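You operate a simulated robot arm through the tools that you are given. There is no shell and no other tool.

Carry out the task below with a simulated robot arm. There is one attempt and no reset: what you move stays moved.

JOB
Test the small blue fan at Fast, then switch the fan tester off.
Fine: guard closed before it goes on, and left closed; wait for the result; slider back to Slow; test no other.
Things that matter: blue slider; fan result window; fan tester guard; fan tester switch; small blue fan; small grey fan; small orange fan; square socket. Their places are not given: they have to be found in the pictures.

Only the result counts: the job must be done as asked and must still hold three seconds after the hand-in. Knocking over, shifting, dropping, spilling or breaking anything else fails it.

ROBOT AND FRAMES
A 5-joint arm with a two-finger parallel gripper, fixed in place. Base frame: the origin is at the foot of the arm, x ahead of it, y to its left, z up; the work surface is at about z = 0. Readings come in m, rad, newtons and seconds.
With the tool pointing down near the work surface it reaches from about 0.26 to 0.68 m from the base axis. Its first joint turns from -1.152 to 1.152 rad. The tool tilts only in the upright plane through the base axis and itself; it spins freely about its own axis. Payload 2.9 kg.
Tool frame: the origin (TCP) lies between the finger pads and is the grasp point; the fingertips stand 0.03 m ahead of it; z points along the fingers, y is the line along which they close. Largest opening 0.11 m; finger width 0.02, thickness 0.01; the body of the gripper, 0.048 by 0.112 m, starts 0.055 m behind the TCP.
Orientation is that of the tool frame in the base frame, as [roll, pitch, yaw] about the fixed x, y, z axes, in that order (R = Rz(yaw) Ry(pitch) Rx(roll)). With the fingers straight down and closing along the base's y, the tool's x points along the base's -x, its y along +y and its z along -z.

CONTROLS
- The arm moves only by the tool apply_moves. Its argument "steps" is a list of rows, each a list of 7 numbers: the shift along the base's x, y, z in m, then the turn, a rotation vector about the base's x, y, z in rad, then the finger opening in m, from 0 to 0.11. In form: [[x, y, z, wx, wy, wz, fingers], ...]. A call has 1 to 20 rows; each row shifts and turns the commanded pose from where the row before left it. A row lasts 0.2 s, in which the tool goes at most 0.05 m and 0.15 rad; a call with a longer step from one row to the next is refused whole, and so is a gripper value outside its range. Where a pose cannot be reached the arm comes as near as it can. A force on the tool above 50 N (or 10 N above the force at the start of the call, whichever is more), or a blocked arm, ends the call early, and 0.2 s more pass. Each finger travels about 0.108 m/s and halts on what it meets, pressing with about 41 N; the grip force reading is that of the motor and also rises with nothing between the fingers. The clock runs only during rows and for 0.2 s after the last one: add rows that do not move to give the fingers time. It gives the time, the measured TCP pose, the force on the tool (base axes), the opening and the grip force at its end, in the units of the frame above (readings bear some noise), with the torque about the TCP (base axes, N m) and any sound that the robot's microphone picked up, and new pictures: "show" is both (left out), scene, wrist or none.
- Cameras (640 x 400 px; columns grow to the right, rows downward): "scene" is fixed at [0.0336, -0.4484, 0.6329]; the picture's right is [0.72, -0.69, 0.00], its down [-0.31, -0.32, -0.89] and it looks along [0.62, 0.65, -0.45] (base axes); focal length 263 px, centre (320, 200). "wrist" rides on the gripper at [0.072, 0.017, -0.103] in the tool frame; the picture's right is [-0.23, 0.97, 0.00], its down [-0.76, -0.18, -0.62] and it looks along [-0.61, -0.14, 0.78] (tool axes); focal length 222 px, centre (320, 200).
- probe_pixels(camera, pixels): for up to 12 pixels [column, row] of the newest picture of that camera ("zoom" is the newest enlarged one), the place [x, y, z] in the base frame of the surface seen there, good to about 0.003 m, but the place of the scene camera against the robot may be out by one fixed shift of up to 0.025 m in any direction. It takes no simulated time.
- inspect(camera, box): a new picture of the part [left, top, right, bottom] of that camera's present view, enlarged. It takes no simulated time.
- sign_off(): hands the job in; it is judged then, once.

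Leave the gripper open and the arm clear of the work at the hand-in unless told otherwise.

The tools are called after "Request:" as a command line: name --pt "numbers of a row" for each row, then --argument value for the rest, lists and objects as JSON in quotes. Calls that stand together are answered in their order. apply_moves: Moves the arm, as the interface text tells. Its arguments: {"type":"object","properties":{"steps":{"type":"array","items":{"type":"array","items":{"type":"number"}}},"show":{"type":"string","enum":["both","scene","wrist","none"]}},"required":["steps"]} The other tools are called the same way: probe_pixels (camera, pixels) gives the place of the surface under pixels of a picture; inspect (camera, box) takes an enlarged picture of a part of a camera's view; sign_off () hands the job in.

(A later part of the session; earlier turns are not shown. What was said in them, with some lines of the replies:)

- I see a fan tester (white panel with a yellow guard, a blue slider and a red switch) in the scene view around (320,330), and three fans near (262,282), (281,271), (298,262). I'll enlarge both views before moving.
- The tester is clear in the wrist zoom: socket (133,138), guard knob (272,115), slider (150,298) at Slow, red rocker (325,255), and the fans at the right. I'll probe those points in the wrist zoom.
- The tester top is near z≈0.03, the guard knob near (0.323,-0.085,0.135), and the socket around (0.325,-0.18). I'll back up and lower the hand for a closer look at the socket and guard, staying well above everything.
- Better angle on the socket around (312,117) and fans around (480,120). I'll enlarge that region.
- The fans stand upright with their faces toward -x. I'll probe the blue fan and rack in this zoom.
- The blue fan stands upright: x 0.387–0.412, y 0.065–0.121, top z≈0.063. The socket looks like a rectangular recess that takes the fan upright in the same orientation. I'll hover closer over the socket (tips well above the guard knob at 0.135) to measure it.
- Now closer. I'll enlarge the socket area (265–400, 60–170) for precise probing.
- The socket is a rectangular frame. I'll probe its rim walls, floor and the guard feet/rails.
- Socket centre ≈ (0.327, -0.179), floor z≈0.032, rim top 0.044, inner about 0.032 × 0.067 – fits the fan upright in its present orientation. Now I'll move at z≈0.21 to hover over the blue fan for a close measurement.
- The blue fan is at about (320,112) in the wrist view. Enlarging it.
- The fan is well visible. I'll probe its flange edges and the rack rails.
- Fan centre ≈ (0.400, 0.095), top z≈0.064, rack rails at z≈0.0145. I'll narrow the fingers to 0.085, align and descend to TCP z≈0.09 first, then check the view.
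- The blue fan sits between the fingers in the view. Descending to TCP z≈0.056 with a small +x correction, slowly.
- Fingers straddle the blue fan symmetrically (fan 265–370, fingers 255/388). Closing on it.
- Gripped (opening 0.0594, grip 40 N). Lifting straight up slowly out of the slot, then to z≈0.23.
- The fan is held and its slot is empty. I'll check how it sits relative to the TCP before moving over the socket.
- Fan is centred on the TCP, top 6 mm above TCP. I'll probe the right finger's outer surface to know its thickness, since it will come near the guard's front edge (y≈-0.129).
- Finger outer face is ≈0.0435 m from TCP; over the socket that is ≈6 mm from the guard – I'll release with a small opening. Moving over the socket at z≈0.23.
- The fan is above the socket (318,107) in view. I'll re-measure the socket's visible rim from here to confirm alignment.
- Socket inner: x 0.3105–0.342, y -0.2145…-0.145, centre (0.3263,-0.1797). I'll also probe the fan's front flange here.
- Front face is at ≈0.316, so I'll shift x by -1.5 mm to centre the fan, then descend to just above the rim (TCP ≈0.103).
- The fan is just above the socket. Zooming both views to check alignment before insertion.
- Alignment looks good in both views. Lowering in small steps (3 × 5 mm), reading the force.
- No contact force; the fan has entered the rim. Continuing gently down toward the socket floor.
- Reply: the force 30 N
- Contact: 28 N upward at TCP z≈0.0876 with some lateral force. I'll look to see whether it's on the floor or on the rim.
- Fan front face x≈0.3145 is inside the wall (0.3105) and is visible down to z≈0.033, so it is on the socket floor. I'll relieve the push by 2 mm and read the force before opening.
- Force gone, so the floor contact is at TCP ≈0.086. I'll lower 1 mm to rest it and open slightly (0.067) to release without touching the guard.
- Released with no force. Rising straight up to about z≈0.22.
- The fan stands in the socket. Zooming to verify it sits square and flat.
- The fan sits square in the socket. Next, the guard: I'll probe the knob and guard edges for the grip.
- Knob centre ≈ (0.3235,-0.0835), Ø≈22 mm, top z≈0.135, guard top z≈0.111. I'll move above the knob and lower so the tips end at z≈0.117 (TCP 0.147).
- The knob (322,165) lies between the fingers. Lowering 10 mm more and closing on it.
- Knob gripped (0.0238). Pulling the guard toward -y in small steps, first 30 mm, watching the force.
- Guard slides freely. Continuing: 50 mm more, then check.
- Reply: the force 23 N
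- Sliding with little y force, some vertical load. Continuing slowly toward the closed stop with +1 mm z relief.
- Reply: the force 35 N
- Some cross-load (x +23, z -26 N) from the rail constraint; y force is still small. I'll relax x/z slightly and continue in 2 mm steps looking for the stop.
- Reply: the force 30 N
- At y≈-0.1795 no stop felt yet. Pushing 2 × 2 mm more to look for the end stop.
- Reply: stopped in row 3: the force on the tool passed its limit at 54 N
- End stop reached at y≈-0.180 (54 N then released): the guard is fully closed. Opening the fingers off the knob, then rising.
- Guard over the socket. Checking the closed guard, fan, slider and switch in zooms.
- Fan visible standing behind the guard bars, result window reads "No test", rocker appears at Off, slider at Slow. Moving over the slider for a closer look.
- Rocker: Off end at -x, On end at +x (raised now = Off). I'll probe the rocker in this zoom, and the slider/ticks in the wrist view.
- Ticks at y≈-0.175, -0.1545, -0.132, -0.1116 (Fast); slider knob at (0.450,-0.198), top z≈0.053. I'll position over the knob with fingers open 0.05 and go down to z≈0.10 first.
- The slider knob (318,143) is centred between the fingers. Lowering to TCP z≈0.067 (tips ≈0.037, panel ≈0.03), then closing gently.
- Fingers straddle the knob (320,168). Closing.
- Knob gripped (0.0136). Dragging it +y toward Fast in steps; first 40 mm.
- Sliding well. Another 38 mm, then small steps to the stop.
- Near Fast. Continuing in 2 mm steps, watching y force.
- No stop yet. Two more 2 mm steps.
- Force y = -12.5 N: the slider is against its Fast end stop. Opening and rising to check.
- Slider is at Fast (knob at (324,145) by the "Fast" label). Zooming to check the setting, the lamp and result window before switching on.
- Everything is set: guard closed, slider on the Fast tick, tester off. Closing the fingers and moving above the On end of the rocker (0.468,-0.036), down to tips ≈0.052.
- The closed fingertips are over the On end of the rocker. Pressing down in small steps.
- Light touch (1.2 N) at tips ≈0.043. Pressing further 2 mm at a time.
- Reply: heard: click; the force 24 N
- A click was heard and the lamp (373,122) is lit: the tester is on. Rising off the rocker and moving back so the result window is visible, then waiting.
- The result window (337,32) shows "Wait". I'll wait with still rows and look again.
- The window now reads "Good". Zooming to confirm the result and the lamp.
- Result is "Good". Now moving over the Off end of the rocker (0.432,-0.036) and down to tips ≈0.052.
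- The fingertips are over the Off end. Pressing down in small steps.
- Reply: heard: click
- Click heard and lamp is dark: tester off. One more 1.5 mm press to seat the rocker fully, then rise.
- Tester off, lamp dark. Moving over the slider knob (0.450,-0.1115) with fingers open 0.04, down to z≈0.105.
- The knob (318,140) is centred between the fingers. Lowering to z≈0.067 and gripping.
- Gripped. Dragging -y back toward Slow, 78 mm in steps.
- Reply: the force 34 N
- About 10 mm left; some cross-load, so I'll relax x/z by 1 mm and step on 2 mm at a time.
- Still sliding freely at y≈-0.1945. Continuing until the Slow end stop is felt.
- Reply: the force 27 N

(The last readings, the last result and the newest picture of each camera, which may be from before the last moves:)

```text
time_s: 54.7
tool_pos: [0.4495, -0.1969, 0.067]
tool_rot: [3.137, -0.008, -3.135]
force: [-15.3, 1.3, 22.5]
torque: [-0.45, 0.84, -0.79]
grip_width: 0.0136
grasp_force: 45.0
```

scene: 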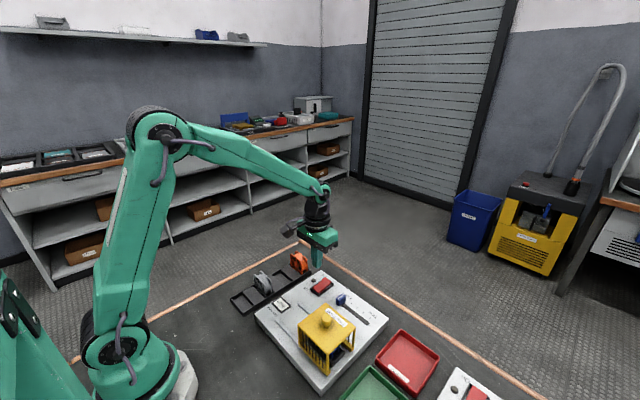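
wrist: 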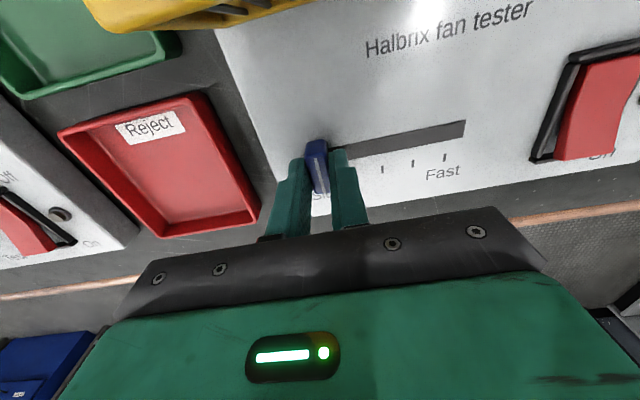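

Not quite at the stop (y force 1.3 N). Two more 1 mm steps with z relief.

Request:
apply_moves --pt "-0.0005 -0.001 0.0008 0 0 0 0.008" --pt "0 -0.001 0 0 0 0 0.008" --pt "0 0 0 0 0 0 0.008" --show "wrist"

```text
time_s: 55.5
tool_pos: [0.45, -0.1981, 0.067]
tool_rot: [3.139, -0.007, -3.13]
force: [-4.6, 26.2, 14.3]
torque: [0.0, -0.58, -0.88]
grip_width: 0.0137
grasp_force: 44.7
```

wrist: 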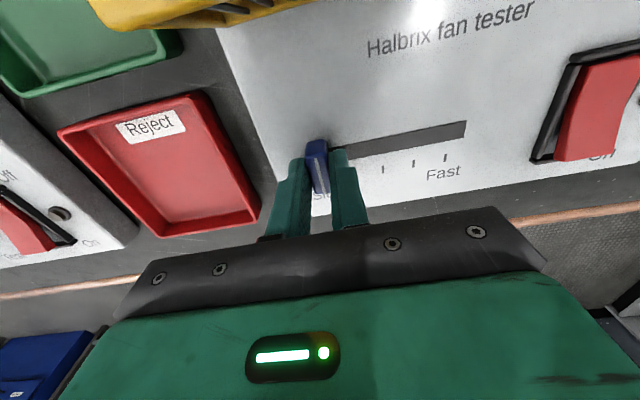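

26 N in y: the slider is against the Slow stop. Opening the fingers and rising clear.

Request:
apply_moves --pt "0 0.001 0 0 0 0 0.02" --pt "0 0 0 0 0 0 0.035" --pt "0 0 0 0 0 0 0.04" --pt "0 0 0.02 0 0 0 0.04" --pt "0 0 0.03 0 0 0 0.04" --pt "0 0 0.04 0 0 0 0.05" --pt "-0.02 0.02 0.04 0 0 0 0.06" --pt "-0.02 0.02 0.03 0 0 0 0.08" --pt "0 0 0 0 0 0 0.08" --show "both"

```text
time_s: 57.5
tool_pos: [0.4116, -0.1564, 0.2282]
tool_rot: [3.14, -0.007, -3.135]
force: [0.6, 0.4, 0.2]
torque: [-0.01, -0.02, 0.0]
grip_width: 0.08
grasp_force: 0.1
```

scene: 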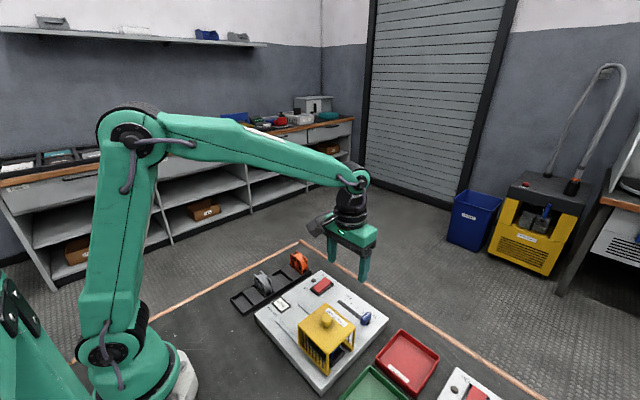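
wrist: 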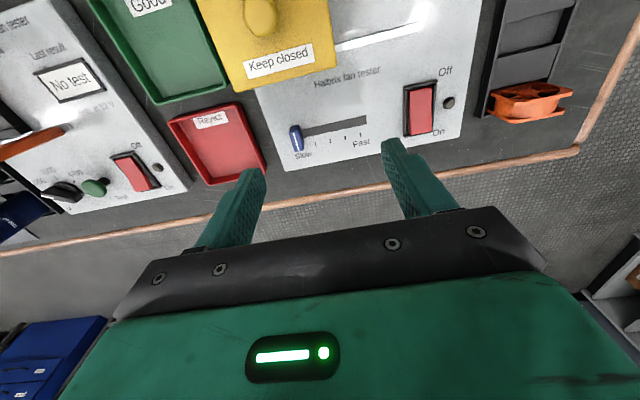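

Slider is at Slow and the lamp is dark. I'll zoom in to verify all settings, and then lift the arm fully clear.

Request:
inspect --camera "scene" --box '[230, 245, 400, 385]'

Request:
inspect --camera "wrist" --box '[250, 60, 470, 190]'

Request:
apply_moves --pt "-0.02 0 0.04 0 0 0 0.11" --pt "-0.02 0 0.04 0 0 0 0.11" --pt "-0.01 0 0.04 0 0 0 0.11" --pt "0 0 0.03 0 0 0 0.11" --pt "0 0 0 0 0 0 0.11" --show "both"

```text
2.86 times, centred on (315, 315) of scene
```

zoom: 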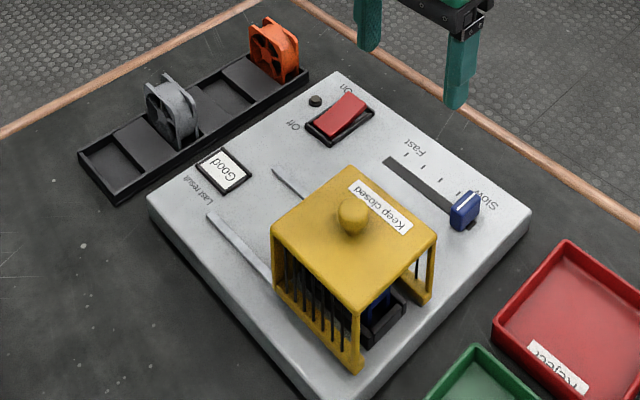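

```text
2.91 times, centred on (360, 125) of wrist
```

zoom: 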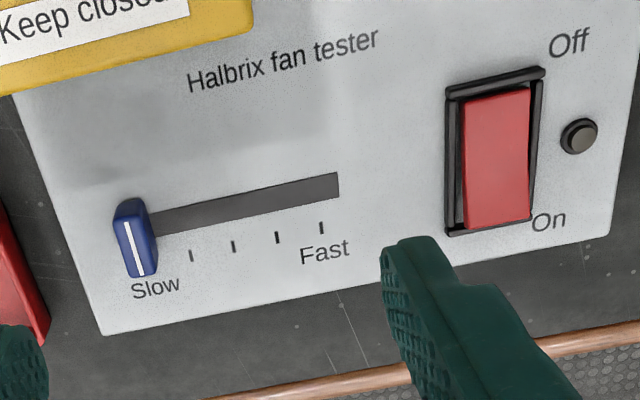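

```text
time_s: 58.7
tool_pos: [0.3598, -0.1586, 0.3765]
tool_rot: [3.14, -0.005, -3.133]
force: [-0.1, -0.2, -0.8]
torque: [0.02, 0.0, -0.01]
grip_width: 0.1097
grasp_force: 0.1
```

scene: 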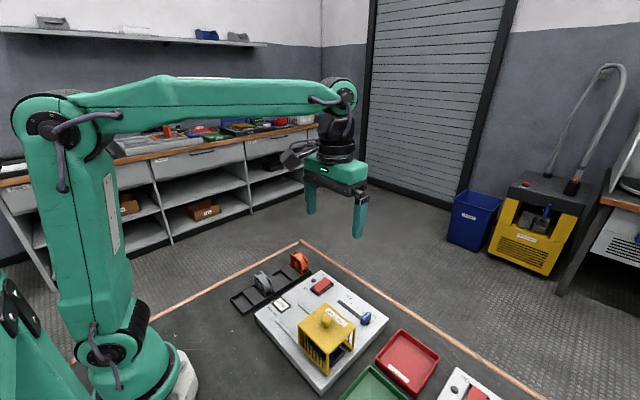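
wrist: 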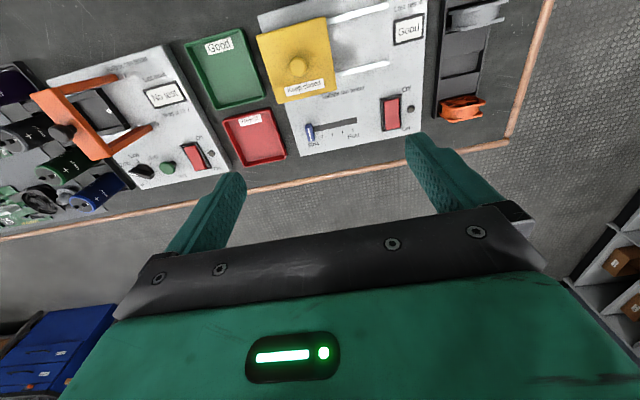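

All looks right: result "Good", lamp dark, rocker at Off, slider at Slow, guard closed, grey and orange fans untouched. One last probe of the guard knob and slider positions before hand-in.

Request:
probe_pixels --camera "wrist" --pixels '[[299, 66], [310, 131], [258, 35], [333, 90], [390, 100], [393, 122]]'

```text
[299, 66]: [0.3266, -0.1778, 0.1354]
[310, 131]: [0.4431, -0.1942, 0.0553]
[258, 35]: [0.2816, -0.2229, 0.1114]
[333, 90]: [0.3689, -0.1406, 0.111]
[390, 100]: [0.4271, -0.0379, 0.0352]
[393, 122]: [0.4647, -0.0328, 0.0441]
```

The guard knob is at y≈-0.178 (closed stop), the slider at y≈-0.196 (Slow), and the rocker's Off end is down (0.035 against 0.044). The arm is clear with the gripper open, so I'm handing in.

Request:
sign_off

```text
The job is handed in.
```

I tested the small blue fan at Fast. The result window read "Good", and I then switched the fan tester off. The job is handed in; I haven't seen how it was judged.

- **Guard:** I closed it to its stop before switching on, and it is still closed with the blue fan inside in the socket.
- **Result:** I waited while the window changed from "Wait" to "Good" before switching off.
- **Switch:** It clicked to Off and the lamp beside it is dark.
- **Slider:** It is back against the Slow stop.
- **Other fans:** The grey and orange fans were not tested or touched.

The arm is raised clear of the work with the gripper open.
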